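You operate a simulated robot arm through the tools that you are given. There is no shell and no other tool.

Carry out the task below with a simulated robot arm. There is one attempt and no reset: what you move stays moved.

Task
Press the 6206 C3 bearing flush into the silver cover on the press slide.
Fine: raise the handle and leave the slide pulled out.

Only the result counts: the job must be done as asked and must still hold three seconds after the hand-in. Knocking over, shifting, dropping, spilling or breaking anything else fails it. Lids that push on must go on centred and level and be pressed home; caps that screw on are set level and turned clockwise until they are tight.

Robot
A 6-joint arm with a two-finger parallel gripper on a trunk, on a base that moves. Base frame: it is fixed to the floor where the robot stands at the start and does not move with it; the origin is under the middle of the robot, x ahead of it, y to its left, z up. Lengths are in cm, angles in degrees, forces in N, time in s.
With the tool pointing down near the work surface it reaches from about 44 to 86 cm from the robot's upright axis, wherever it stands. Its first joint turns from -115.0 to 115.0 degrees. Places, roughly: bearing [-175, 200, 75]; clamp lever [-220, 200, 90]; coupling knob [-240, 90, 110]; heater bar [-180, 240, 100]; heater dial [-160, 240, 100]; heater switch [-150, 250, 100]; number five bolt [-250, 80, 110]; number four bolt [-250, 90, 100]; number one bolt [-240, 100, 120]; number six bolt [-250, 90, 120]; number three bolt [-240, 100, 100]; number two bolt [-240, 100, 110]; press knob [-210, 170, 110]; press slide [-210, 160, 90]; silver cover [-225, 150, 100]; stand lever [-240, 110, 90]; vice knob [-180, 170, 90]. Payload 4.2 kg.
Tool frame: the origin (TCP) lies between the finger pads and is the grasp point; the fingertips stand 2.3 cm ahead of it; z points along the fingers, y is the line along which they close. Largest opening 9.4 cm; finger width 3.8, thickness 1; the body of the gripper, 5.4 by 9.6 cm, starts 3.9 cm behind the TCP.
Orientation is told as [roll, pitch, yaw] about the base's x, y, z axes, in that order, counted from this pose: with the fingers straight down and closing along the base's y, the tool's x points along the base's -x, its y along +y and its z along -z.

Tools
- The arm moves only by the tool send_rows. Its argument "rows" is a list of rows, each a list of 3 entries, a list of its own where there are three numbers: the shift along the tool's x, y, z in mm, then the turn, a rotation vector about the tool's x, y, z in degrees, then the finger opening in mm, from 0 to 94. In form: [[[tx, ty, tz], [ax, ay, az], fingers], ...]. A call has 1 to 20 rows; each row shifts and turns the commanded pose from where the row before left it, along the tool's axes as they then stand. Rows are played at 5 a second. More than 5 cm and 8.6 degrees between two rows, or a gripper value outside its range, and nothing of the call is played. Where a pose cannot be reached the arm comes as near as it can. A force on the tool above 70 N (or 10 N above the force at the start of the call, whichever is more), or a blocked arm, ends the call early, and 0.2 s more pass. Each finger travels about 10.8 cm/s and halts on what it meets, pressing with about 29 N; the grip force reading is that of the motor and also rises with nothing between the fingers. The clock runs only during rows and for 0.2 s after the last one: add rows that do not move to give the fingers time. The reply holds the time, the measured pose of the TCP, the force on the tool along the base axes, the opening and the grip force, in the units named above and with some noise, with the torque about the TCP (base axes, N m) and any sound that the robot's microphone picked up.
- Cameras (640 x 400 px; columns grow to the right, rows downward): "scene" is now at [25.5, 19.66, 124.22]; the picture's right is [-0.08, -1.00, 0.00], its down [-0.41, 0.03, -0.91] and it looks along [0.91, -0.07, -0.41] (base axes); focal length 244 px, centre (320, 200). "wrist" rides on the gripper at [8.6, 1.6, -7.5] in the tool frame; the picture's right is [-0.18, 0.98, 0.00], its down [-0.58, -0.11, -0.81] and it looks along [-0.79, -0.15, 0.59] (tool axes); focal length 243 px, centre (320, 200). There is no depth. A picture from a camera that has moved, and an enlarged one, comes with that camera's place and axes in the base frame and with its lens. The place of the scene camera against the robot may be out by one fixed shift of up to 2.5 cm in any direction.
- get_image(camera): a new picture of that camera. No time passes.
- lift_body(by): slides the trunk up (or, below 0, down) by that many cm; the arm and the scene camera ride with it, the base frame stays. It gives what a move gives, with no picture.
- drive_base(legs): drives the robot by 1 to 6 legs, each [ahead, turn to the left] in cm and degrees, along the robot's own axes; the way and the turn of a leg run together, so that a leg with both is an arc; at most 150 cm and 180 degrees a leg. The arm and the cameras ride along, it lands a little off, and it stops where it bumps. It gives what a move gives.
- pan_tilt(pan, tilt): turns the head with the scene camera to pan (to the left, within 80 degrees either way) and tilt (down, from -29 to 69), counted from straight ahead of the robot. It gives what a move gives.
- zoom(camera, box): a new picture of the part [left, top, right, bottom] of that camera's present view, enlarged. No time passes.
- hand_in(): hands the job in; it is judged then, once.

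Places have to be worked out from the pictures, the camera data and where the tool is seen. Open the gripper and draw the arm clear of the work before you hand the job in, unless the task says otherwise.

The tools are called as name(argument=value, ...) on one line, values as JSON. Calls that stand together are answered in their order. send_rows: Moves the arm, as the interface text tells. Its arguments: {"type":"object","properties":{"rows":{"type":"array"}},"required":["rows"]} The other tools are called the same way: lift_body (by) moves the trunk up or down; drive_base (legs) drives the base; pan_tilt (pan, tilt) turns the head that bears the scene camera; get_image (camera) takes a picture; zoom (camera, box) takes an enlarged picture of a part of a camera's view; hand_in () hands the job in.

At the start:

```text
time: 0.0
tool_pos: [60.11, 5.4, 115.8]
ee_rot: [-0.1, 0.0, 0.1]
ft_force: [0.0, -0.4, -0.9]
torque: [0.03, 0.01, -0.02]
opening: 9.39
gripper_force: 0.1
trunk travel left (down, up): [-57.5, 41.5]
robot x, y, heading: [-0.23, -0.37, 0.1]
head pan, tilt (commanded): [-4.5, 24.1]
```

scene: 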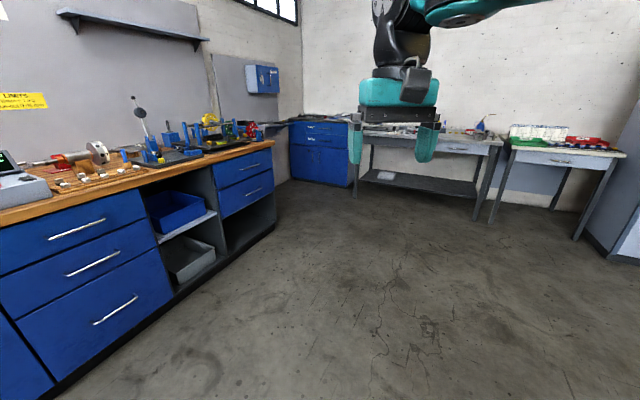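
wrist: 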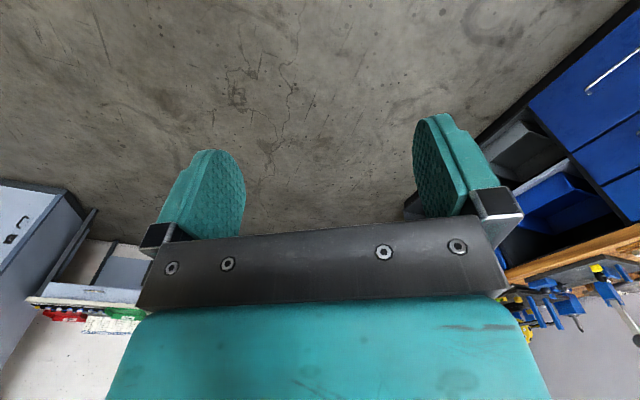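

The work area is said to lie behind and to the left of the robot. I'll turn the head left to see what lies there before driving.

pan_tilt(pan=80, tilt=20)

get_image(camera="scene")

```text
time: 1.6
tool_pos: [60.03, 5.52, 115.83]
ee_rot: [0.0, 0.0, 0.0]
ft_force: [-0.9, -0.1, 0.2]
torque: [0.02, 0.02, -0.02]
opening: 9.41
gripper_force: 0.1
trunk travel left (down, up): [-57.5, 41.5]
robot x, y, heading: [-0.26, -0.11, 0.1]
head pan, tilt (commanded): [80.0, 20.0]
```

```text
taken
camera scene: at [17.92, 29.55, 124.88], right [0.98, -0.17, 0.0], down [-0.06, -0.34, -0.94], along [0.16, 0.93, -0.34], focal length 244 px, centre (320, 200)
```

scene: 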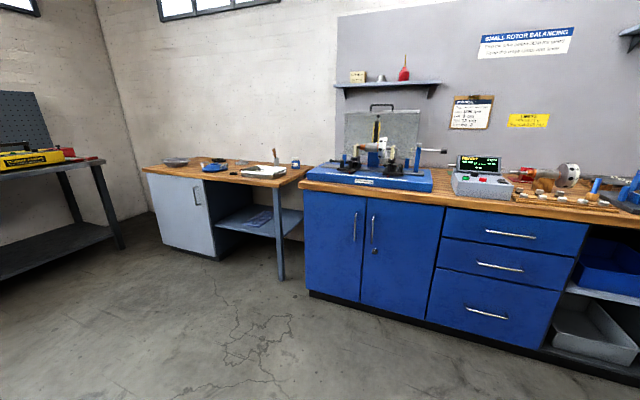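

The left side is open floor for over a metre. I'll turn the robot on the spot to the left to face the work area (about 140°).

drive_base(legs=[[0, 140]])

pan_tilt(pan=0, tilt=20)

get_image(camera="scene")

```text
time: 7.7
tool_pos: [-49.1, 35.04, 115.7]
ee_rot: [-0.1, 0.0, 139.4]
ft_force: [-0.3, -0.4, 0.4]
torque: [-0.01, 0.0, -0.02]
opening: 9.4
gripper_force: 0.1
trunk travel left (down, up): [-57.5, 41.5]
robot x, y, heading: [0.09, -0.28, 139.5]
head pan, tilt (commanded): [80.0, 20.0]
```

```text
time: 9.3
tool_pos: [-49.04, 35.14, 115.73]
ee_rot: [0.0, 0.0, 139.2]
ft_force: [-0.5, 0.2, -0.1]
torque: [-0.03, -0.02, 0.0]
opening: 9.39
gripper_force: 0.0
trunk travel left (down, up): [-57.5, 41.5]
robot x, y, heading: [-0.19, 0.12, 139.3]
head pan, tilt (commanded): [0.0, 20.0]
```

```text
taken
camera scene: at [-30.21, 2.11, 124.88], right [0.65, 0.76, 0.0], down [0.26, -0.22, -0.94], along [-0.71, 0.61, -0.34], focal length 244 px, centre (320, 200)
```

scene: 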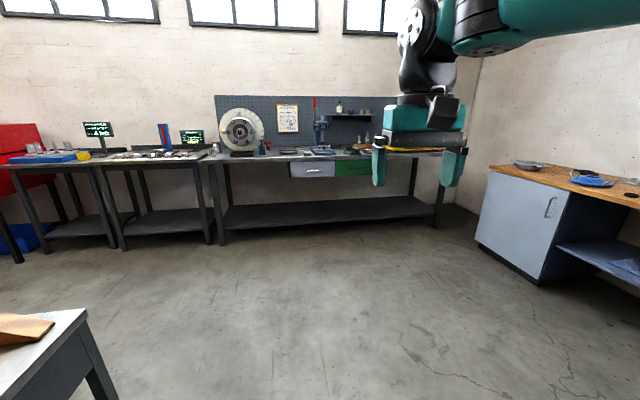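

The work bench with the press is ahead. I'll zoom in to look at its layout before approaching.

zoom(camera="scene", box=[200, 85, 400, 210])

zoom(camera="scene", box=[270, 90, 380, 180])

```text
3.20 times, centred on (300, 148) of scene
camera zoom: at [-30.21, 2.11, 124.88], right [0.65, 0.76, 0.0], down [0.26, -0.22, -0.94], along [-0.71, 0.61, -0.34], focal length 779 px, centre (384, 368)
```

zoom: 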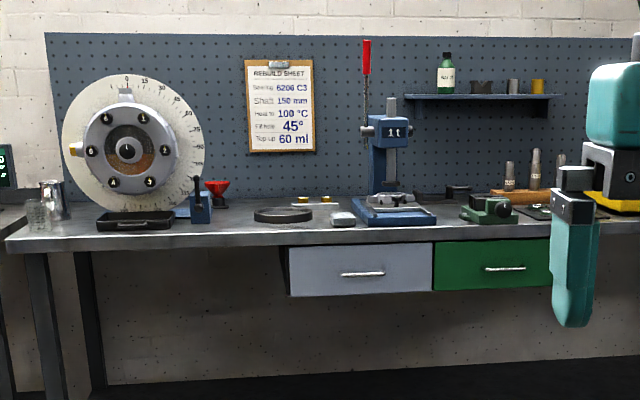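

```text
4.44 times, centred on (325, 135) of scene
camera zoom: at [-30.21, 2.11, 124.88], right [0.65, 0.76, 0.0], down [0.26, -0.22, -0.94], along [-0.71, 0.61, -0.34], focal length 1082 px, centre (298, 489)
```

zoom: 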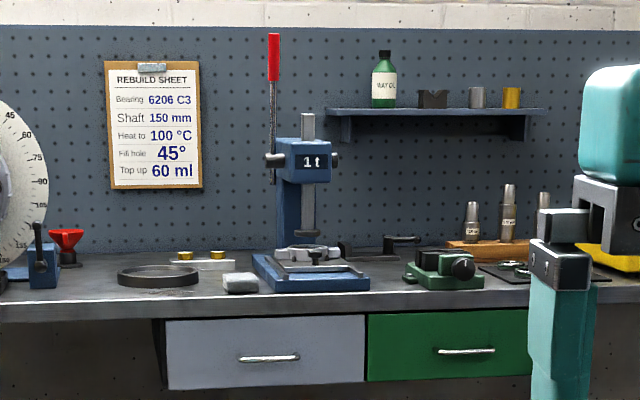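

The press stands at the centre of the bench, with drawers below to its right. I'll drive about 95 cm ahead, keeping clear of the table on the left, and look again.

drive_base(legs=[[95, 7]])

pan_tilt(pan=0, tilt=30)

get_image(camera="scene")

```text
time: 14.3
tool_pos: [-128.84, 87.59, 115.71]
ee_rot: [0.0, -0.1, 145.8]
ft_force: [-0.1, -0.3, 0.7]
torque: [0.0, -0.01, -0.01]
opening: 9.4
gripper_force: 0.1
trunk travel left (down, up): [-57.5, 41.5]
robot x, y, heading: [-75.93, 58.33, 145.8]
head pan, tilt (commanded): [0.0, 20.0]
```

```text
time: 15.0
tool_pos: [-128.91, 87.61, 115.82]
ee_rot: [-0.1, 0.0, 145.8]
ft_force: [0.0, -0.2, -0.7]
torque: [0.0, 0.03, 0.01]
opening: 9.39
gripper_force: 0.0
trunk travel left (down, up): [-57.5, 41.5]
robot x, y, heading: [-75.54, 58.46, 145.7]
head pan, tilt (commanded): [0.0, 30.0]
```

```text
taken
camera scene: at [-106.02, 56.68, 123.28], right [0.56, 0.83, 0.0], down [0.41, -0.28, -0.87], along [-0.72, 0.49, -0.5], focal length 244 px, centre (320, 200)
```

scene: 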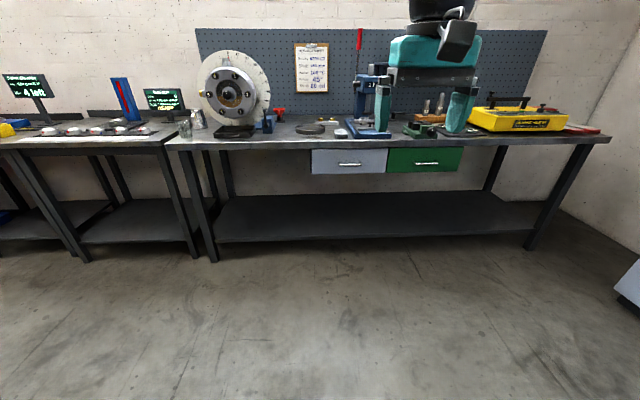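

The bench edge is nearly square to about 150° heading, roughly 145 cm from the robot axis. I'll approach with a slight shift to the right, keeping a safe gap, and look again.

drive_base(legs=[[0, -14], [75, 0], [0, 18]])

pan_tilt(pan=0, tilt=35)

get_image(camera="scene")

get_image(camera="wrist")

```text
time: 20.8
tool_pos: [-179.14, 140.27, 115.88]
ee_rot: [0.0, -0.1, 148.8]
ft_force: [0.0, 0.3, 0.2]
torque: [0.02, -0.02, -0.05]
opening: 9.41
gripper_force: 0.1
trunk travel left (down, up): [-57.5, 41.5]
robot x, y, heading: [-124.62, 113.73, 148.9]
head pan, tilt (commanded): [0.0, 30.0]
```

```text
time: 21.5
tool_pos: [-179.04, 140.28, 115.82]
ee_rot: [0.0, 0.0, 148.8]
ft_force: [0.3, 0.3, 0.4]
torque: [0.03, -0.01, -0.02]
opening: 9.38
gripper_force: 0.0
trunk travel left (down, up): [-57.5, 41.5]
robot x, y, heading: [-125.02, 113.84, 148.9]
head pan, tilt (commanded): [0.0, 35.0]
```

```text
taken
camera scene: at [-154.37, 110.43, 122.5], right [0.52, 0.86, 0.0], down [0.49, -0.3, -0.82], along [-0.7, 0.42, -0.57], focal length 244 px, centre (320, 200)
```

scene: 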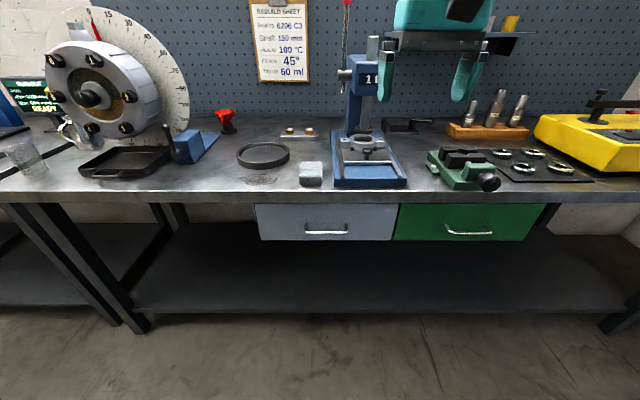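

```text
taken
camera wrist: at [-172.39, 134.47, 123.15], right [-0.67, -0.75, 0.0], down [-0.44, 0.39, 0.81], along [-0.6, 0.54, -0.59], focal length 243 px, centre (320, 200)
```

wrist: 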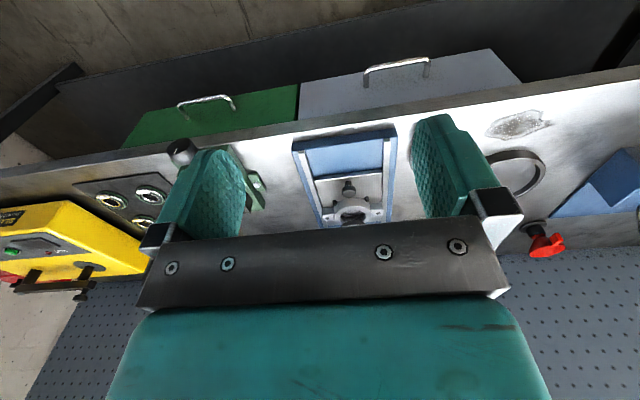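

I see four bearings on a black mat to the right of the green vice, and the press with its slide in the middle. I'll zoom in on both.

zoom(camera="scene", box=[470, 130, 600, 200])

zoom(camera="scene", box=[310, 80, 430, 200])

zoom(camera="scene", box=[240, 0, 440, 125])

```text
4.92 times, centred on (535, 165) of scene
camera zoom: at [-154.37, 110.43, 122.5], right [0.52, 0.86, 0.0], down [0.49, -0.3, -0.82], along [-0.7, 0.42, -0.57], focal length 1199 px, centre (-738, 372)
```

zoom: 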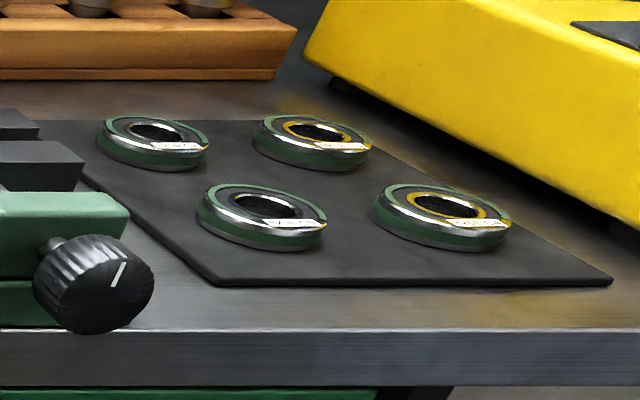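

```text
3.33 times, centred on (370, 140) of scene
camera zoom: at [-154.37, 110.43, 122.5], right [0.52, 0.86, 0.0], down [0.49, -0.3, -0.82], along [-0.7, 0.42, -0.57], focal length 812 px, centre (153, 400)
```

zoom: 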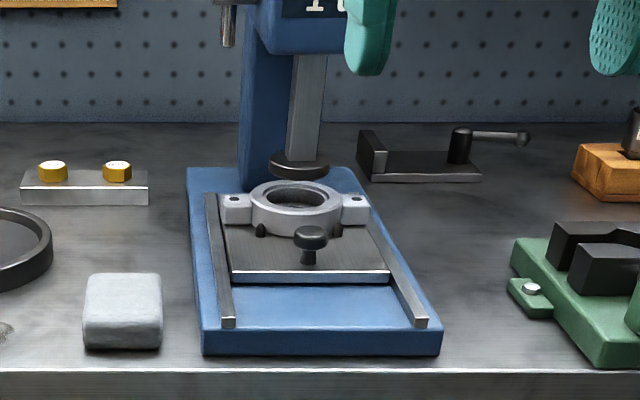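

```text
3.20 times, centred on (340, 62) of scene
camera zoom: at [-154.37, 110.43, 122.5], right [0.52, 0.86, 0.0], down [0.49, -0.3, -0.82], along [-0.7, 0.42, -0.57], focal length 779 px, centre (256, 640)
```

zoom: 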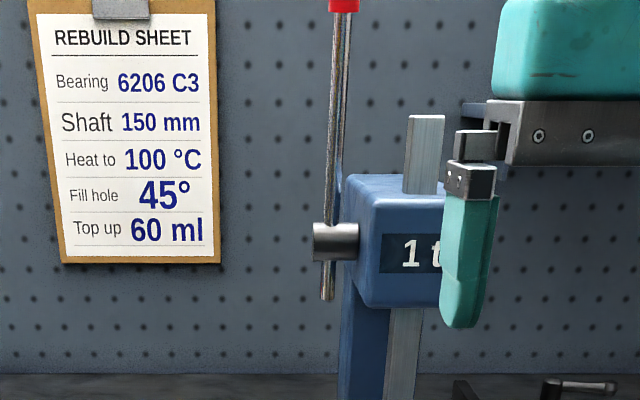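

All four bearings carry tags I can't read yet. I'll lift the trunk a bit for clearance and drive to a spot closer to the bench and to the right, from where both bearings and press should be reachable.

lift_body(by=10)

drive_base(legs=[[0, -42], [34, 0], [0, 43]])

pan_tilt(pan=-20, tilt=45)

get_image(camera="scene")

```text
time: 22.8
tool_pos: [-179.0, 140.33, 125.76]
ee_rot: [0.0, 0.0, 148.7]
ft_force: [-0.3, 0.0, 0.3]
torque: [0.03, -0.03, -0.04]
opening: 9.39
gripper_force: 0.0
trunk travel left (down, up): [-67.5, 31.5]
robot x, y, heading: [-124.92, 113.66, 148.6]
head pan, tilt (commanded): [0.0, 35.0]
```

```text
time: 29.0
tool_pos: [-189.52, 171.08, 125.81]
ee_rot: [0.1, 0.0, 150.3]
ft_force: [0.6, 0.0, 1.0]
torque: [0.02, 0.02, 0.0]
opening: 9.39
gripper_force: 0.1
trunk travel left (down, up): [-67.5, 31.5]
robot x, y, heading: [-134.24, 145.85, 150.6]
head pan, tilt (commanded): [0.0, 35.0]
```

```text
time: 29.9
tool_pos: [-189.49, 171.1, 125.84]
ee_rot: [0.0, 0.0, 150.5]
ft_force: [-0.1, -0.2, -0.2]
torque: [0.0, 0.0, 0.0]
opening: 9.4
gripper_force: 0.0
trunk travel left (down, up): [-67.5, 31.5]
robot x, y, heading: [-134.69, 146.1, 150.8]
head pan, tilt (commanded): [-20.0, 45.0]
```

```text
taken
camera scene: at [-161.56, 143.78, 131.02], right [0.76, 0.65, 0.0], down [0.46, -0.54, -0.71], along [-0.46, 0.54, -0.71], focal length 244 px, centre (320, 200)
```

scene: 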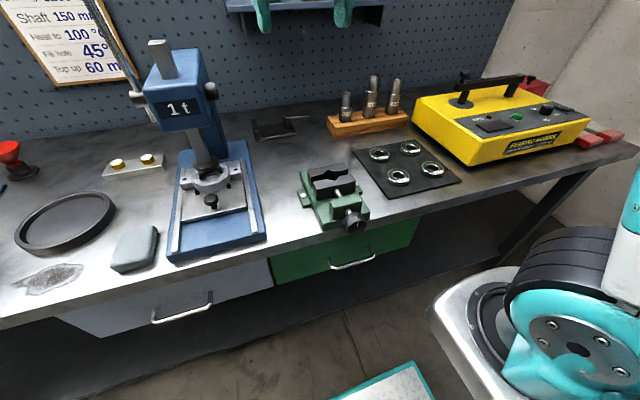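

Good view. I'll zoom on the bearings' tags and on the press.

zoom(camera="scene", box=[350, 130, 470, 205])

zoom(camera="scene", box=[120, 30, 280, 270])

get_image(camera="wrist")

```text
5.33 times, centred on (410, 168) of scene
camera zoom: at [-161.56, 143.78, 131.02], right [0.76, 0.65, 0.0], down [0.46, -0.54, -0.71], along [-0.46, 0.54, -0.71], focal length 1299 px, centre (-160, 373)
```

zoom: 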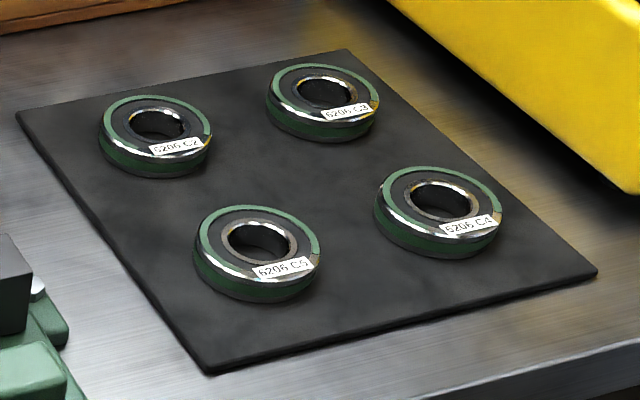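

```text
1.67 times, centred on (200, 150) of scene
camera zoom: at [-161.56, 143.78, 131.02], right [0.76, 0.65, 0.0], down [0.46, -0.54, -0.71], along [-0.46, 0.54, -0.71], focal length 406 px, centre (520, 283)
```

zoom: 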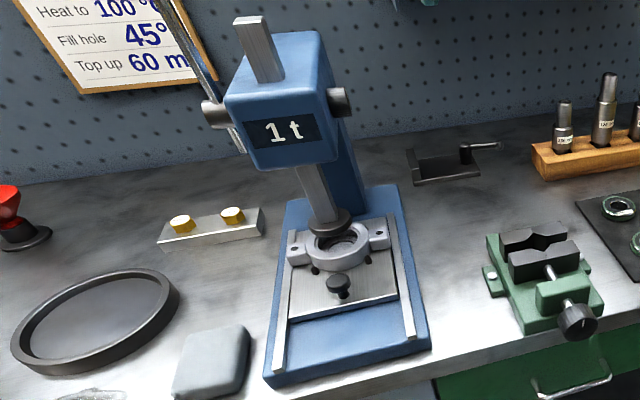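

```text
taken
camera wrist: at [-182.68, 165.49, 133.15], right [-0.64, -0.76, 0.0], down [-0.45, 0.38, 0.81], along [-0.62, 0.52, -0.59], focal length 243 px, centre (320, 200)
```

wrist: 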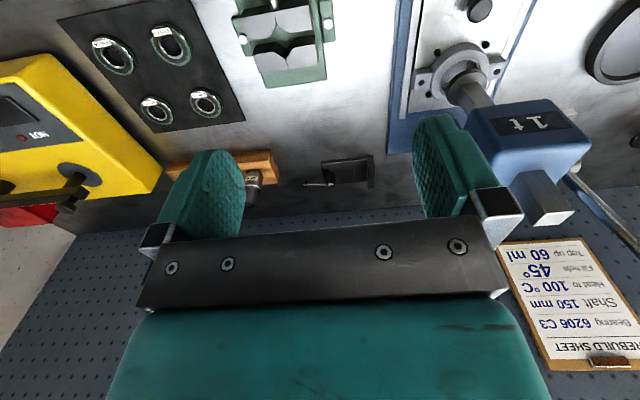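

Tags read roughly C2 (back left), C3 (back right), C5 (front left), C4 (front right). I'll zoom in tighter to make sure.

zoom(camera="scene", box=[396, 138, 426, 158])

zoom(camera="scene", box=[366, 145, 396, 165])

zoom(camera="scene", box=[384, 166, 414, 188])

zoom(camera="scene", box=[418, 158, 448, 180])

```text
16.00 times, centred on (411, 148) of scene
camera zoom: at [-161.56, 143.78, 131.02], right [0.76, 0.65, 0.0], down [0.46, -0.54, -0.71], along [-0.46, 0.54, -0.71], focal length 3896 px, centre (-1136, 1032)
```

zoom: 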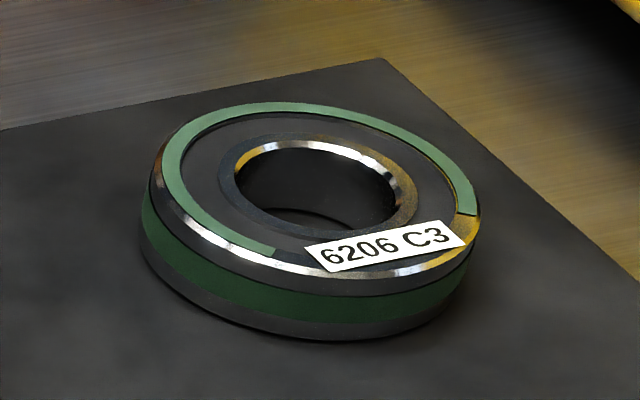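

```text
16.00 times, centred on (381, 155) of scene
camera zoom: at [-161.56, 143.78, 131.02], right [0.76, 0.65, 0.0], down [0.46, -0.54, -0.71], along [-0.46, 0.54, -0.71], focal length 3896 px, centre (-656, 920)
```

zoom: 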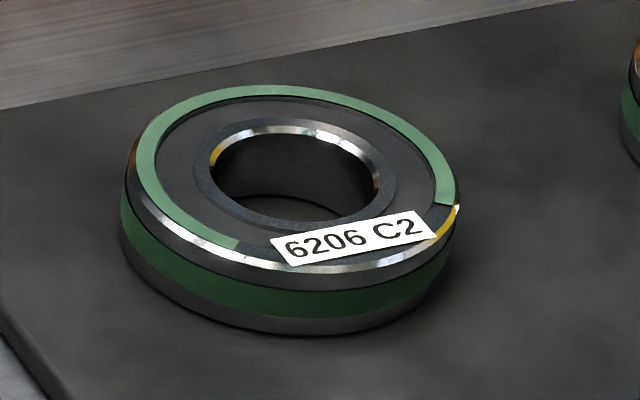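

```text
16.00 times, centred on (399, 177) of scene
camera zoom: at [-161.56, 143.78, 131.02], right [0.76, 0.65, 0.0], down [0.46, -0.54, -0.71], along [-0.46, 0.54, -0.71], focal length 3896 px, centre (-944, 568)
```

zoom: 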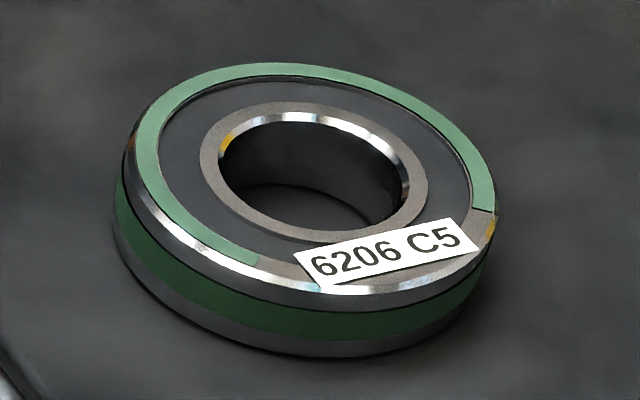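

```text
16.00 times, centred on (433, 169) of scene
camera zoom: at [-161.56, 143.78, 131.02], right [0.76, 0.65, 0.0], down [0.46, -0.54, -0.71], along [-0.46, 0.54, -0.71], focal length 3896 px, centre (-1488, 696)
```

zoom: 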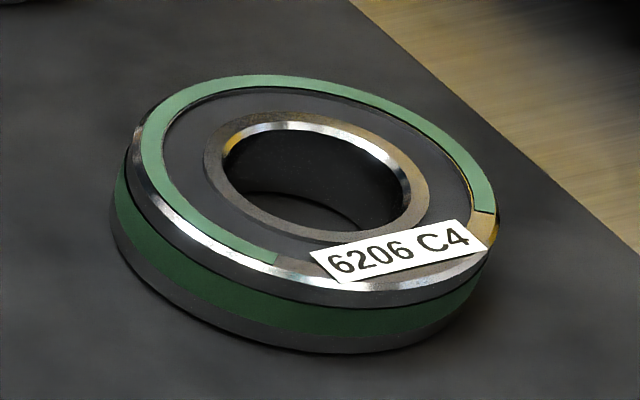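

The C3 bearing is clearly the back-right one. Next I zoom on the press from both cameras to find ram, cover and slide geometry.

zoom(camera="scene", box=[165, 130, 275, 270])

zoom(camera="wrist", box=[380, 0, 640, 200])

```text
2.86 times, centred on (220, 200) of scene
camera zoom: at [-161.56, 143.78, 131.02], right [0.76, 0.65, 0.0], down [0.46, -0.54, -0.71], along [-0.46, 0.54, -0.71], focal length 696 px, centre (606, 200)
```

zoom: 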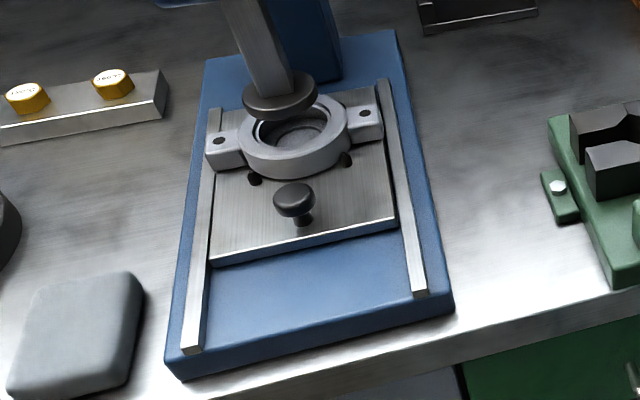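

```text
2.00 times, centred on (510, 100) of wrist
camera zoom: at [-182.68, 165.49, 133.15], right [-0.64, -0.76, 0.0], down [-0.45, 0.38, 0.81], along [-0.62, 0.52, -0.59], focal length 485 px, centre (-60, 400)
```

zoom: 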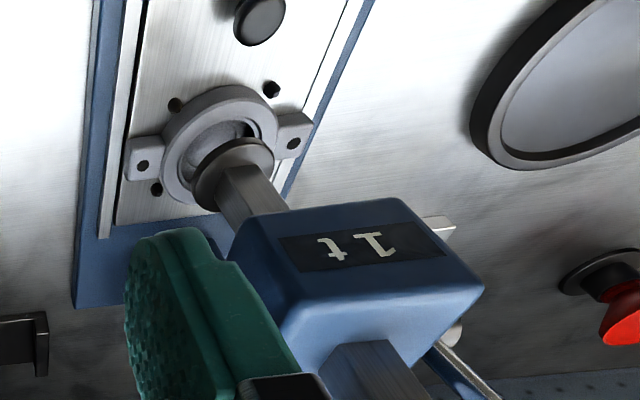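

Triangulating both views, the cover (≈[-211,161], top z≈94) sits directly under the ram, so the slide is now pushed in and must first be pulled out. I'll move 7 cm closer so everything lies well inside the reach.

drive_base(legs=[[7, 0]])

pan_tilt(pan=20, tilt=35)

get_image(camera="scene")

```text
time: 30.9
tool_pos: [-195.71, 174.6, 125.85]
ee_rot: [0.0, -0.1, 150.4]
ft_force: [-0.5, -0.5, -1.0]
torque: [-0.01, -0.02, 0.01]
opening: 9.41
gripper_force: 0.0
trunk travel left (down, up): [-67.5, 31.5]
robot x, y, heading: [-140.65, 149.52, 150.8]
head pan, tilt (commanded): [-20.0, 45.0]
```

```text
time: 31.9
tool_pos: [-195.66, 174.76, 125.85]
ee_rot: [0.0, 0.0, 150.4]
ft_force: [-1.0, -0.7, -0.6]
torque: [-0.01, 0.01, 0.02]
opening: 9.4
gripper_force: 0.0
trunk travel left (down, up): [-67.5, 31.5]
robot x, y, heading: [-140.53, 149.65, 150.5]
head pan, tilt (commanded): [20.0, 35.0]
```

```text
taken
camera scene: at [-171.18, 142.58, 132.5], right [0.16, 0.99, 0.0], down [0.57, -0.09, -0.82], along [-0.81, 0.14, -0.57], focal length 244 px, centre (320, 200)
```

scene: 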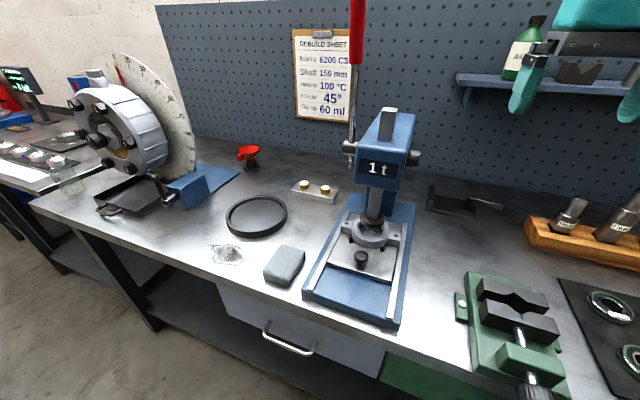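

Zooming in on the press, its handle hub and the slide from this nearer view.

zoom(camera="scene", box=[290, 0, 450, 110])

zoom(camera="scene", box=[290, 90, 450, 330])

zoom(camera="scene", box=[325, 95, 435, 175])

```text
3.64 times, centred on (370, 55) of scene
camera zoom: at [-171.18, 142.58, 132.5], right [0.16, 0.99, 0.0], down [0.57, -0.09, -0.82], along [-0.81, 0.14, -0.57], focal length 886 px, centre (138, 727)
```

zoom: 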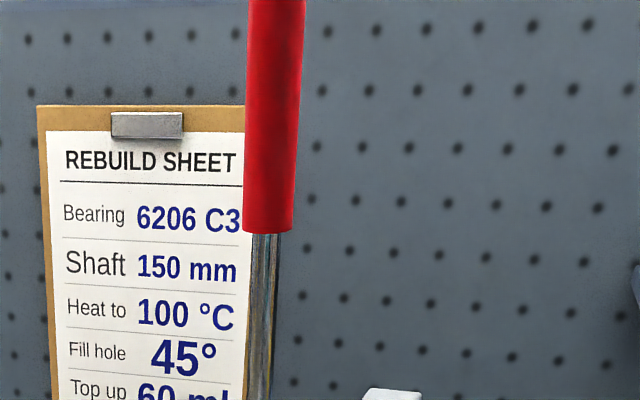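

```text
1.67 times, centred on (370, 210) of scene
camera zoom: at [-171.18, 142.58, 132.5], right [0.16, 0.99, 0.0], down [0.57, -0.09, -0.82], along [-0.81, 0.14, -0.57], focal length 406 px, centre (237, 183)
```

zoom: 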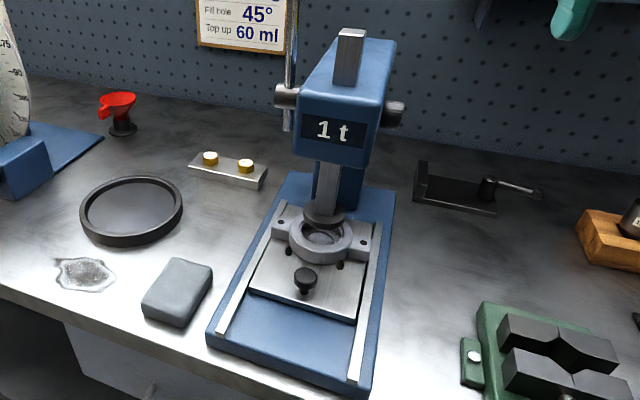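

```text
5.00 times, centred on (380, 135) of scene
camera zoom: at [-171.18, 142.58, 132.5], right [0.16, 0.99, 0.0], down [0.57, -0.09, -0.82], along [-0.81, 0.14, -0.57], focal length 1218 px, centre (20, 525)
```

zoom: 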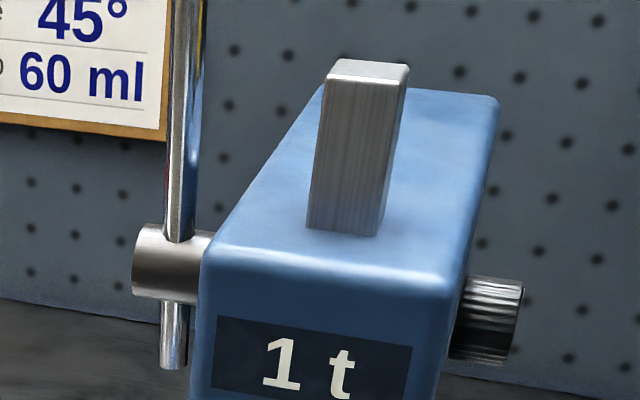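

The slide is fully in under the ram, with its black knob around [-206,156,92]. I'll back the tool off 8 cm toward the robot, shift it left in front of the press, and look with the wrist camera before tilting and descending.

send_rows(rows=[[[40, 0, 0], [0, 0, 0], 94], [[40, 0, 0], [0, 0, 0], 94], [[0, 50, 0], [0, 0, 0], 94], [[0, 50, 0], [0, 0, 0], 94], [[0, 50, 0], [0, 0, 0], 94], [[0, 50, 0], [0, 0, 0], 94], [[0, 11, 0], [0, 0, 0], 94], [[0, 0, 0], [0, 0, 0], 94]])

get_image(camera="wrist")

get_image(camera="scene")

```text
time: 33.7
tool_pos: [-199.32, 152.37, 125.86]
ee_rot: [0.0, -0.1, 150.4]
ft_force: [-0.3, 0.2, 0.1]
torque: [0.04, -0.01, -0.02]
opening: 9.39
gripper_force: 0.1
trunk travel left (down, up): [-67.5, 31.5]
robot x, y, heading: [-140.55, 149.51, 150.4]
head pan, tilt (commanded): [20.0, 35.0]
```

```text
taken
camera wrist: at [-192.46, 146.73, 133.19], right [-0.65, -0.76, 0.0], down [-0.45, 0.38, 0.81], along [-0.62, 0.52, -0.59], focal length 243 px, centre (320, 200)
```

wrist: 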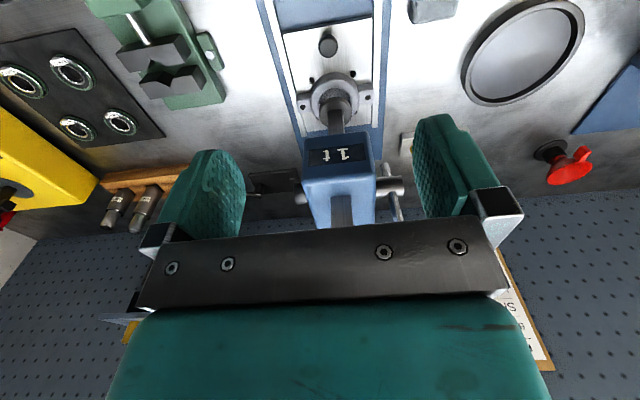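

```text
taken
camera scene: at [-171.18, 142.57, 132.5], right [0.16, 0.99, 0.0], down [0.57, -0.09, -0.82], along [-0.81, 0.13, -0.57], focal length 244 px, centre (320, 200)
```

scene: 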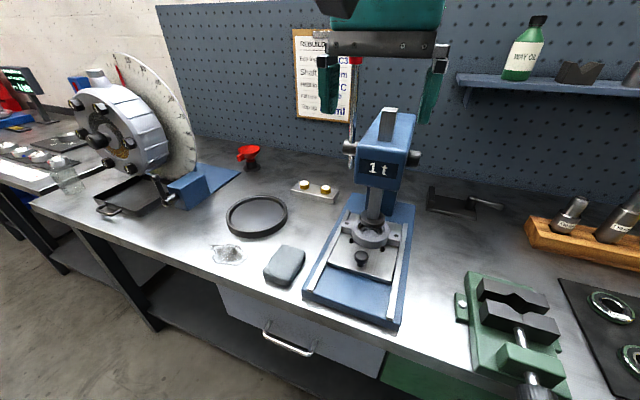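

Both wrist views triangulate the slide knob to about [-205.5,156.3,92.7]. I'll zoom the wrist picture to get the cover, ram and handle geometry precisely.

zoom(camera="wrist", box=[250, 0, 410, 100])

zoom(camera="wrist", box=[270, 110, 430, 230])

```text
4.00 times, centred on (330, 50) of wrist
camera zoom: at [-192.46, 146.73, 133.19], right [-0.65, -0.76, 0.0], down [-0.45, 0.38, 0.81], along [-0.62, 0.52, -0.59], focal length 970 px, centre (280, 800)
```

zoom: 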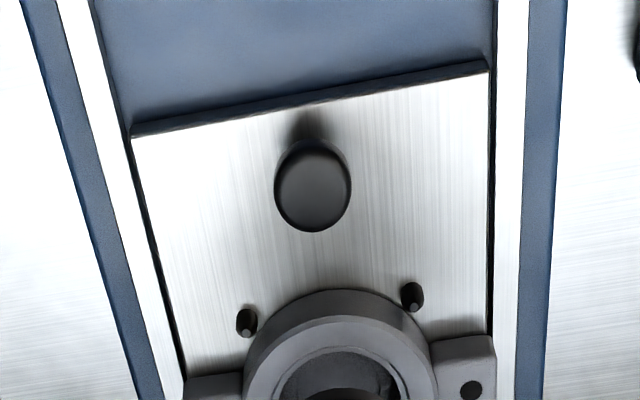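

```text
3.33 times, centred on (350, 170) of wrist
camera zoom: at [-192.46, 146.73, 133.19], right [-0.65, -0.76, 0.0], down [-0.45, 0.38, 0.81], along [-0.62, 0.52, -0.59], focal length 809 px, centre (220, 300)
```

zoom: 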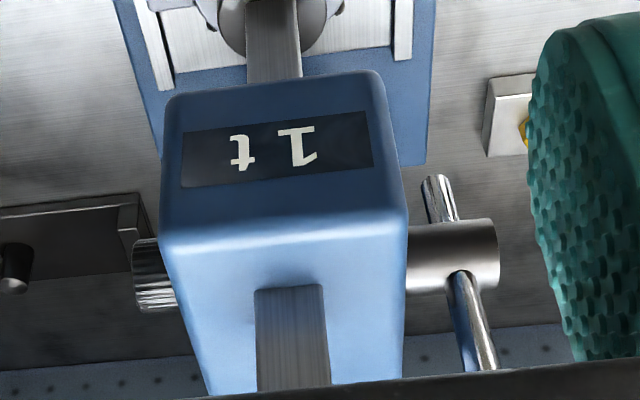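

The slide axis runs at about 148.7°, knob is ~7 cm further inward than the tool and straight ahead. I'll descend in front of the press, fix the yaw, half-close the fingers and tilt 30° so the gripper stays clear of the press head.

send_rows(rows=[[[0, 0, 40.6], [0, 0, 1.7], 94], [[0, 0, 40.6], [0, 0, 0], 80], [[0, 0, 40.6], [0, 0, 0], 70], [[0, 0, 40.6], [0, 0, 0], 60], [[0, 0, 40.6], [0, 0, 0], 52], [[0, 0, 0], [0, -7.5, 0], 52], [[0, 0, 0], [0, -7.5, 0], 52], [[0, 0, 0], [0, -7.5, 0], 52], [[0, 0, 0], [0, -7.5, 0], 52], [[0, 0, 0], [0, 0, 0], 52]])

get_image(camera="wrist")

get_image(camera="scene")

```text
time: 35.9
tool_pos: [-199.25, 152.43, 105.6]
ee_rot: [0.0, -30.0, 148.6]
ft_force: [-1.1, -0.3, -0.1]
torque: [0.0, -0.02, 0.01]
opening: 5.21
gripper_force: 0.1
trunk travel left (down, up): [-67.5, 31.5]
robot x, y, heading: [-140.7, 149.68, 150.7]
head pan, tilt (commanded): [20.0, 35.0]
```

```text
taken
camera wrist: at [-190.36, 145.24, 107.56], right [-0.65, -0.76, 0.09], down [-0.03, 0.14, 0.99], along [-0.76, 0.64, -0.11], focal length 243 px, centre (320, 200)
```

wrist: 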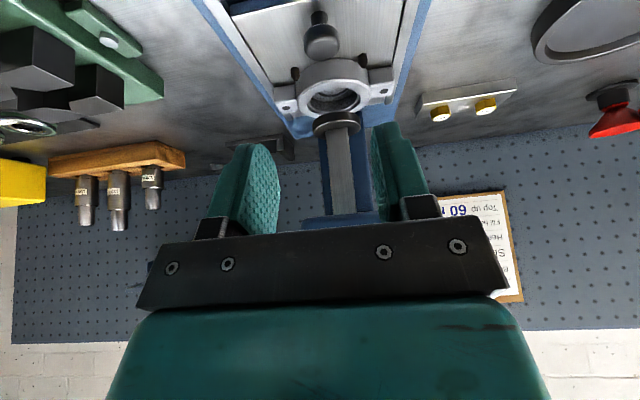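

```text
taken
camera scene: at [-171.19, 142.57, 132.5], right [0.16, 0.99, 0.0], down [0.57, -0.09, -0.82], along [-0.81, 0.13, -0.57], focal length 244 px, centre (320, 200)
```

scene: 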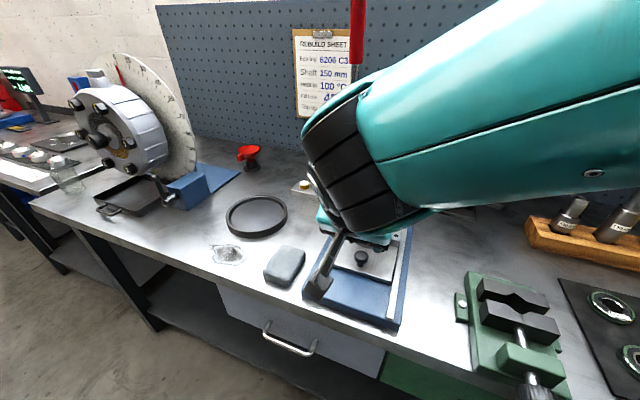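

Alignment is good: knob straight ahead at u≈256.4. I'll advance along the tool axis in steps and check contact.

send_rows(rows=[[[0, 0, 40], [0, 0, 0], 52], [[0, 0, 40], [0, 0, 0], 52], [[0, 0, 30], [0, 0, 0], 52], [[0, 0, 15], [0, 0, 0], 52], [[0, 0, 0], [0, 0, 0], 52]])

get_image(camera="wrist")

zoom(camera="scene", box=[280, 180, 440, 340])

```text
time: 37.1
tool_pos: [-204.47, 155.61, 94.67]
ee_rot: [-0.1, -30.0, 148.7]
ft_force: [-0.3, 0.2, 0.7]
torque: [-0.01, 0.01, -0.03]
opening: 5.2
gripper_force: 0.1
trunk travel left (down, up): [-67.5, 31.5]
robot x, y, heading: [-141.05, 150.02, 150.5]
head pan, tilt (commanded): [20.0, 35.0]
```

```text
taken
camera wrist: at [-195.66, 148.45, 96.64], right [-0.65, -0.76, 0.09], down [-0.03, 0.15, 0.99], along [-0.76, 0.64, -0.12], focal length 243 px, centre (320, 200)
```

wrist: 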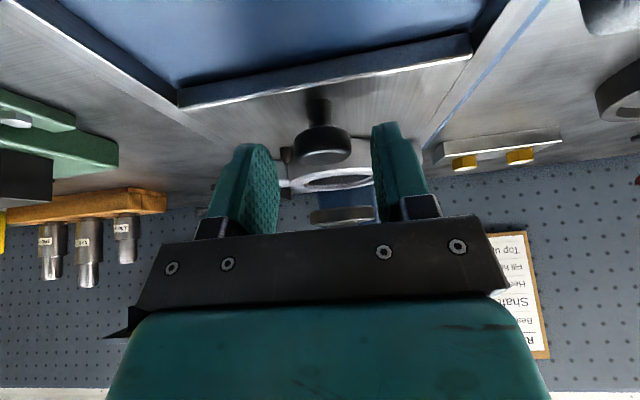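

```text
2.50 times, centred on (360, 260) of scene
camera zoom: at [-171.18, 142.56, 132.5], right [0.16, 0.99, 0.0], down [0.57, -0.09, -0.82], along [-0.81, 0.13, -0.57], focal length 609 px, centre (220, 50)
```

zoom: 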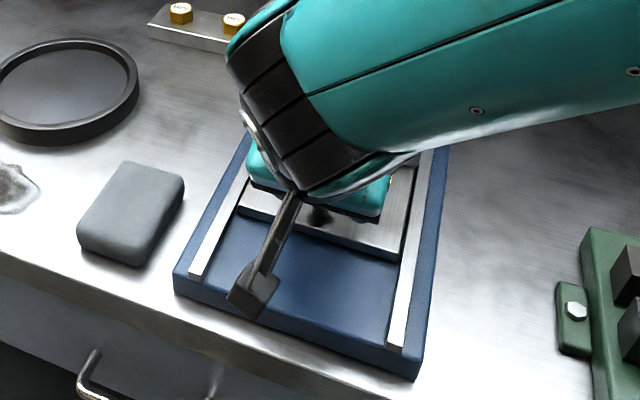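

The knob is centred between the fingers. I'll go 14 mm further and close on it.

send_rows(rows=[[[0, 0, 8], [0, 0, 0], 52], [[0, 0, 6], [0, 0, 0], 52], [[0, 0, 0], [0, 0, 0], 40], [[0, 0, 0], [0, 0, 0], 20], [[0, 0, 0], [0, 0, 0], 20], [[0, 0, 0], [0, 0, 0], 20]])

get_image(camera="wrist")

```text
time: 38.5
tool_pos: [-205.16, 155.8, 93.4]
ee_rot: [0.2, -30.0, 148.8]
ft_force: [-7.7, -11.8, -4.4]
torque: [-0.17, 0.24, 0.12]
opening: 2.94
gripper_force: 44.6
trunk travel left (down, up): [-67.5, 31.5]
robot x, y, heading: [-140.52, 149.73, 150.3]
head pan, tilt (commanded): [20.0, 35.0]
```

```text
taken
camera wrist: at [-196.37, 148.71, 95.41], right [-0.64, -0.76, 0.09], down [-0.03, 0.15, 0.99], along [-0.76, 0.63, -0.12], focal length 243 px, centre (320, 200)
```

wrist: 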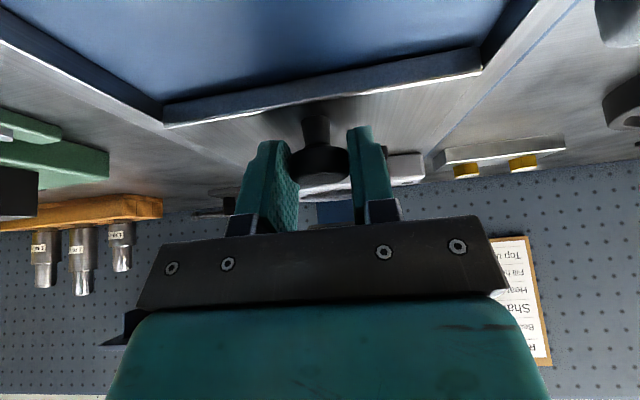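

The knob is held (opening 2.94). There's ~14 N of side load, so I'll recentre by 1.5 mm and then pull the slide outward horizontally, in small steps.

send_rows(rows=[[[0, 1.5, 0], [0, 0, 0], 20], [[8.66, 0, -5], [0, 0, 0], 20], [[8.66, 0, -5], [0, 0, 0], 20], [[8.66, 0, -5], [0, 0, 0], 20], [[0, 0, 0], [0, 0, 0], 20]])

get_image(camera="wrist")

```text
time: 39.7
tool_pos: [-202.54, 154.25, 93.4]
ee_rot: [-0.1, -30.0, 148.7]
ft_force: [-0.1, -1.9, -0.3]
torque: [-0.22, -0.37, -0.04]
opening: 2.93
gripper_force: 44.9
trunk travel left (down, up): [-67.5, 31.5]
robot x, y, heading: [-140.63, 149.51, 150.5]
head pan, tilt (commanded): [20.0, 35.0]
```

```text
taken
camera wrist: at [-193.81, 147.11, 95.42], right [-0.65, -0.76, 0.09], down [-0.03, 0.14, 0.99], along [-0.76, 0.64, -0.12], focal length 243 px, centre (320, 200)
```

wrist: 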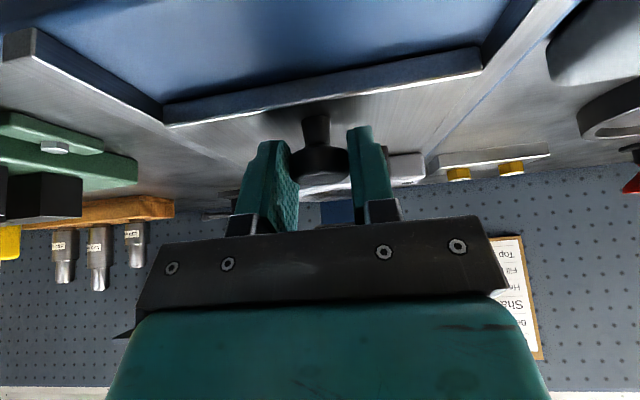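

The slide follows easily. I'll keep pulling until it reaches its outer stop.

send_rows(rows=[[[8.66, 0, -5], [0, 0, 0], 20], [[8.66, 0, -5], [0, 0, 0], 20], [[8.66, 0, -5], [0, 0, 0], 20], [[8.66, 0, -5], [0, 0, 0], 20], [[8.66, 0, -5], [0, 0, 0], 20], [[0, 0, 0], [0, 0, 0], 20]])

zoom(camera="scene", box=[240, 170, 460, 340])

```text
time: 41.1
tool_pos: [-198.18, 151.65, 93.48]
ee_rot: [-0.1, -30.0, 148.7]
ft_force: [2.1, 4.3, -6.8]
torque: [0.41, 0.62, -0.01]
opening: 2.94
gripper_force: 44.7
trunk travel left (down, up): [-67.5, 31.5]
robot x, y, heading: [-140.72, 149.64, 150.4]
head pan, tilt (commanded): [20.0, 35.0]
```

```text
2.35 times, centred on (350, 255) of scene
camera zoom: at [-171.2, 142.58, 132.49], right [0.16, 0.99, 0.0], down [0.57, -0.09, -0.82], along [-0.81, 0.13, -0.57], focal length 573 px, centre (249, 71)
```

zoom: 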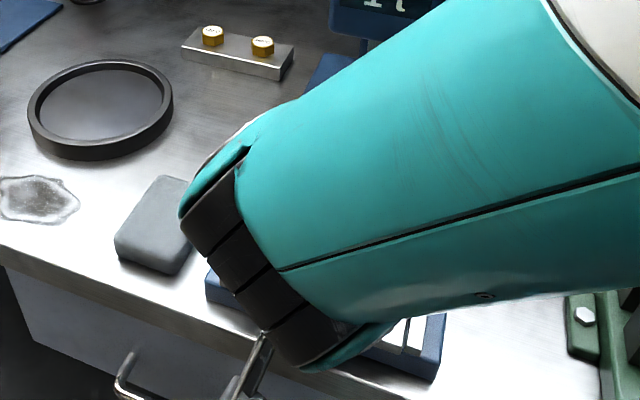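

Pulled 8 cm so far without a hard stop. I'll check the wrist view before going further.

get_image(camera="wrist")

```text
taken
camera wrist: at [-189.5, 144.51, 95.42], right [-0.65, -0.76, 0.09], down [-0.03, 0.14, 0.99], along [-0.76, 0.64, -0.12], focal length 243 px, centre (320, 200)
```

wrist: 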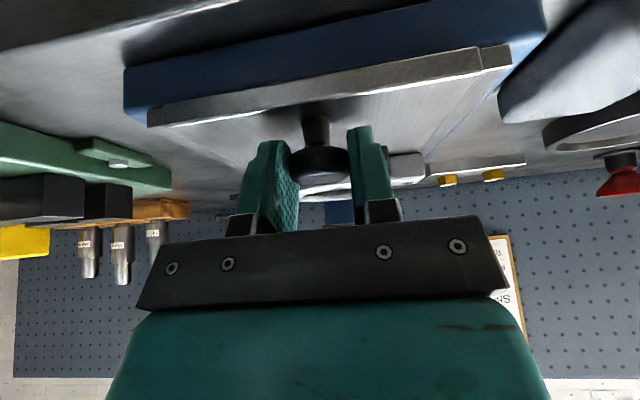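

The plate front is about even with the rail ends. I'll pull gently a bit more to feel for the stop.

send_rows(rows=[[[4.33, 0, -2.5], [0, 0, 0], 20], [[4.33, 0, -2.5], [0, 0, 0], 20], [[0, 0, 0], [0, 0, 0], 20]])

get_image(camera="wrist")

```text
time: 41.9
tool_pos: [-197.53, 151.22, 93.45]
ee_rot: [0.0, -29.9, 148.9]
ft_force: [2.1, 3.7, -16.9]
torque: [0.34, 0.54, -0.12]
opening: 2.95
gripper_force: 44.9
trunk travel left (down, up): [-67.5, 31.5]
robot x, y, heading: [-140.9, 149.62, 150.5]
head pan, tilt (commanded): [20.0, 35.0]
```

```text
taken
camera wrist: at [-188.68, 144.0, 95.44], right [-0.65, -0.76, 0.09], down [-0.03, 0.14, 0.99], along [-0.76, 0.64, -0.12], focal length 243 px, centre (320, 200)
```

wrist: 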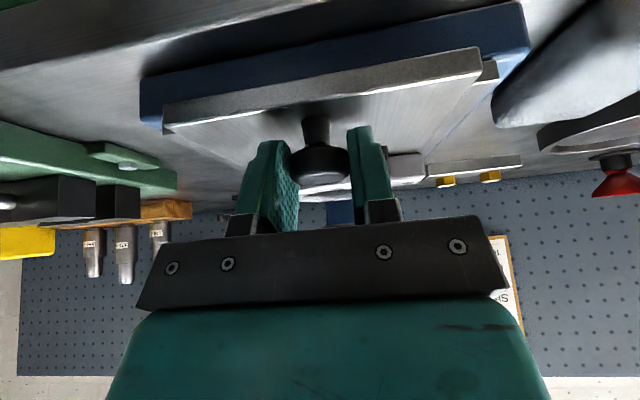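

Moved 7.8 of 10 mm with growing force, so the stop may be near. One more small pull to confirm.

send_rows(rows=[[[4.33, 0, -2.5], [0, 0, 0], 20], [[0, 0, 0], [0, 0, 0], 20], [[0, 0, 0], [0, 0, 0], 20]])

get_image(camera="wrist")

```text
time: 42.7
tool_pos: [-197.1, 150.97, 93.48]
ee_rot: [-0.1, -29.9, 148.8]
ft_force: [1.6, 3.6, -23.6]
torque: [0.03, -0.05, -0.02]
opening: 2.92
gripper_force: 44.6
trunk travel left (down, up): [-67.5, 31.5]
robot x, y, heading: [-140.94, 149.57, 150.5]
head pan, tilt (commanded): [20.0, 35.0]
```

```text
taken
camera wrist: at [-188.27, 143.77, 95.44], right [-0.65, -0.76, 0.09], down [-0.03, 0.14, 0.99], along [-0.76, 0.64, -0.12], focal length 243 px, centre (320, 200)
```

wrist: 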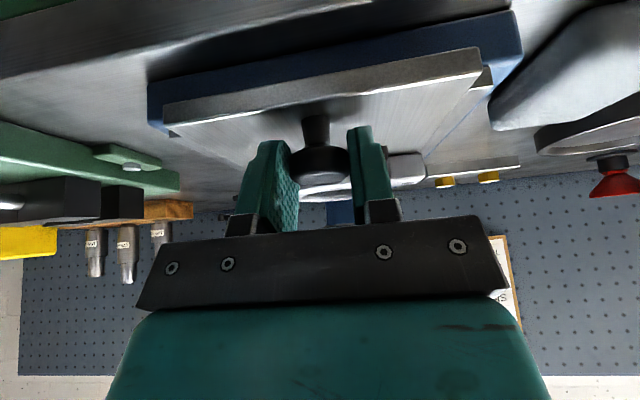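

No stop yet; the knob still follows and the vertical load comes from a slight upward drift. I'll correct the height and keep pulling in small steps.

send_rows(rows=[[[0.4, 0, 0.7], [0, 0, 0], 20], [[4.33, 0, -2.5], [0, 0, 0], 20], [[4.33, 0, -2.5], [0, 0, 0], 20], [[0, 0, 0], [0, 0, 0], 20]])

get_image(camera="wrist")

```text
time: 43.7
tool_pos: [-196.24, 150.5, 93.37]
ee_rot: [0.0, -30.0, 148.6]
ft_force: [1.3, 5.1, -11.8]
torque: [-0.08, -0.2, -0.1]
opening: 2.92
gripper_force: 44.8
trunk travel left (down, up): [-67.5, 31.5]
robot x, y, heading: [-140.67, 149.77, 150.2]
head pan, tilt (commanded): [20.0, 35.0]
```

```text
taken
camera wrist: at [-187.38, 143.23, 95.43], right [-0.65, -0.76, 0.09], down [-0.03, 0.15, 0.99], along [-0.76, 0.64, -0.12], focal length 243 px, centre (320, 200)
```

wrist: 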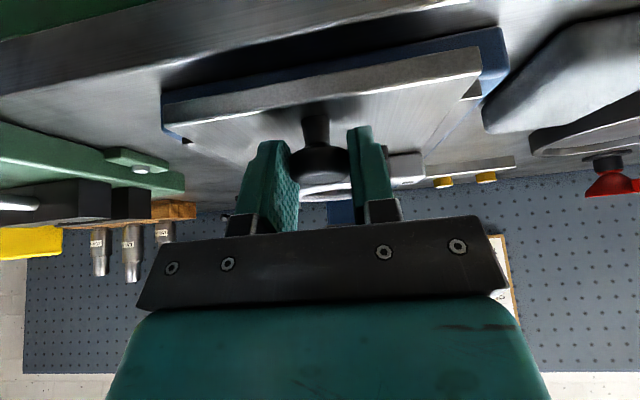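

10.4 cm out and the plate nearly reaches the base's front. Two more small steps to find the stop.

send_rows(rows=[[[4.33, 0, -2.5], [0, 0, 0], 20], [[4.33, 0, -2.5], [0, 0, 0], 20], [[0.3, 0, 0.5], [0, 0, 0], 20]])

send_rows(rows=[[[4.33, 0, -2.5], [0, 0, 0], 20], [[4.33, 0, -2.5], [0, 0, 0], 20], [[0, 0, 0], [0, 0, 0], 20]])

get_image(camera="wrist")

```text
time: 44.5
tool_pos: [-195.25, 149.93, 93.42]
ee_rot: [0.1, -30.0, 148.7]
ft_force: [4.3, 6.3, -1.6]
torque: [0.09, -0.38, -0.06]
opening: 2.92
gripper_force: 45.5
trunk travel left (down, up): [-67.5, 31.5]
robot x, y, heading: [-140.92, 150.34, 150.2]
head pan, tilt (commanded): [20.0, 35.0]
```

```text
time: 45.3
tool_pos: [-195.04, 149.7, 93.38]
ee_rot: [0.5, -30.1, 147.6]
ft_force: [-17.0, -25.2, 3.2]
torque: [-0.54, 0.21, 0.26]
opening: 2.91
gripper_force: 44.8
trunk travel left (down, up): [-67.5, 31.5]
robot x, y, heading: [-140.99, 149.84, 150.7]
head pan, tilt (commanded): [20.0, 35.0]
```

```text
taken
camera wrist: at [-186.26, 142.41, 95.42], right [-0.66, -0.75, 0.1], down [-0.02, 0.15, 0.99], along [-0.75, 0.65, -0.12], focal length 243 px, centre (320, 200)
```

wrist: 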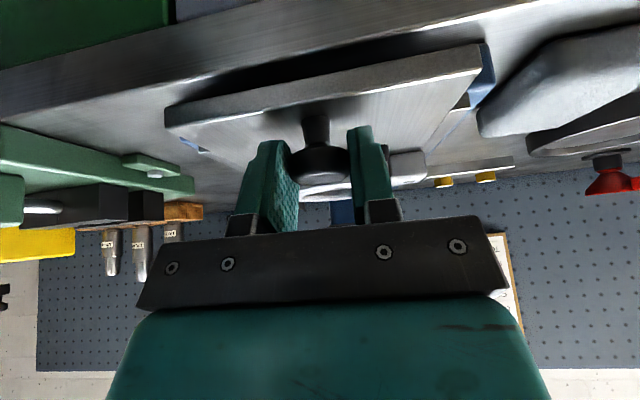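

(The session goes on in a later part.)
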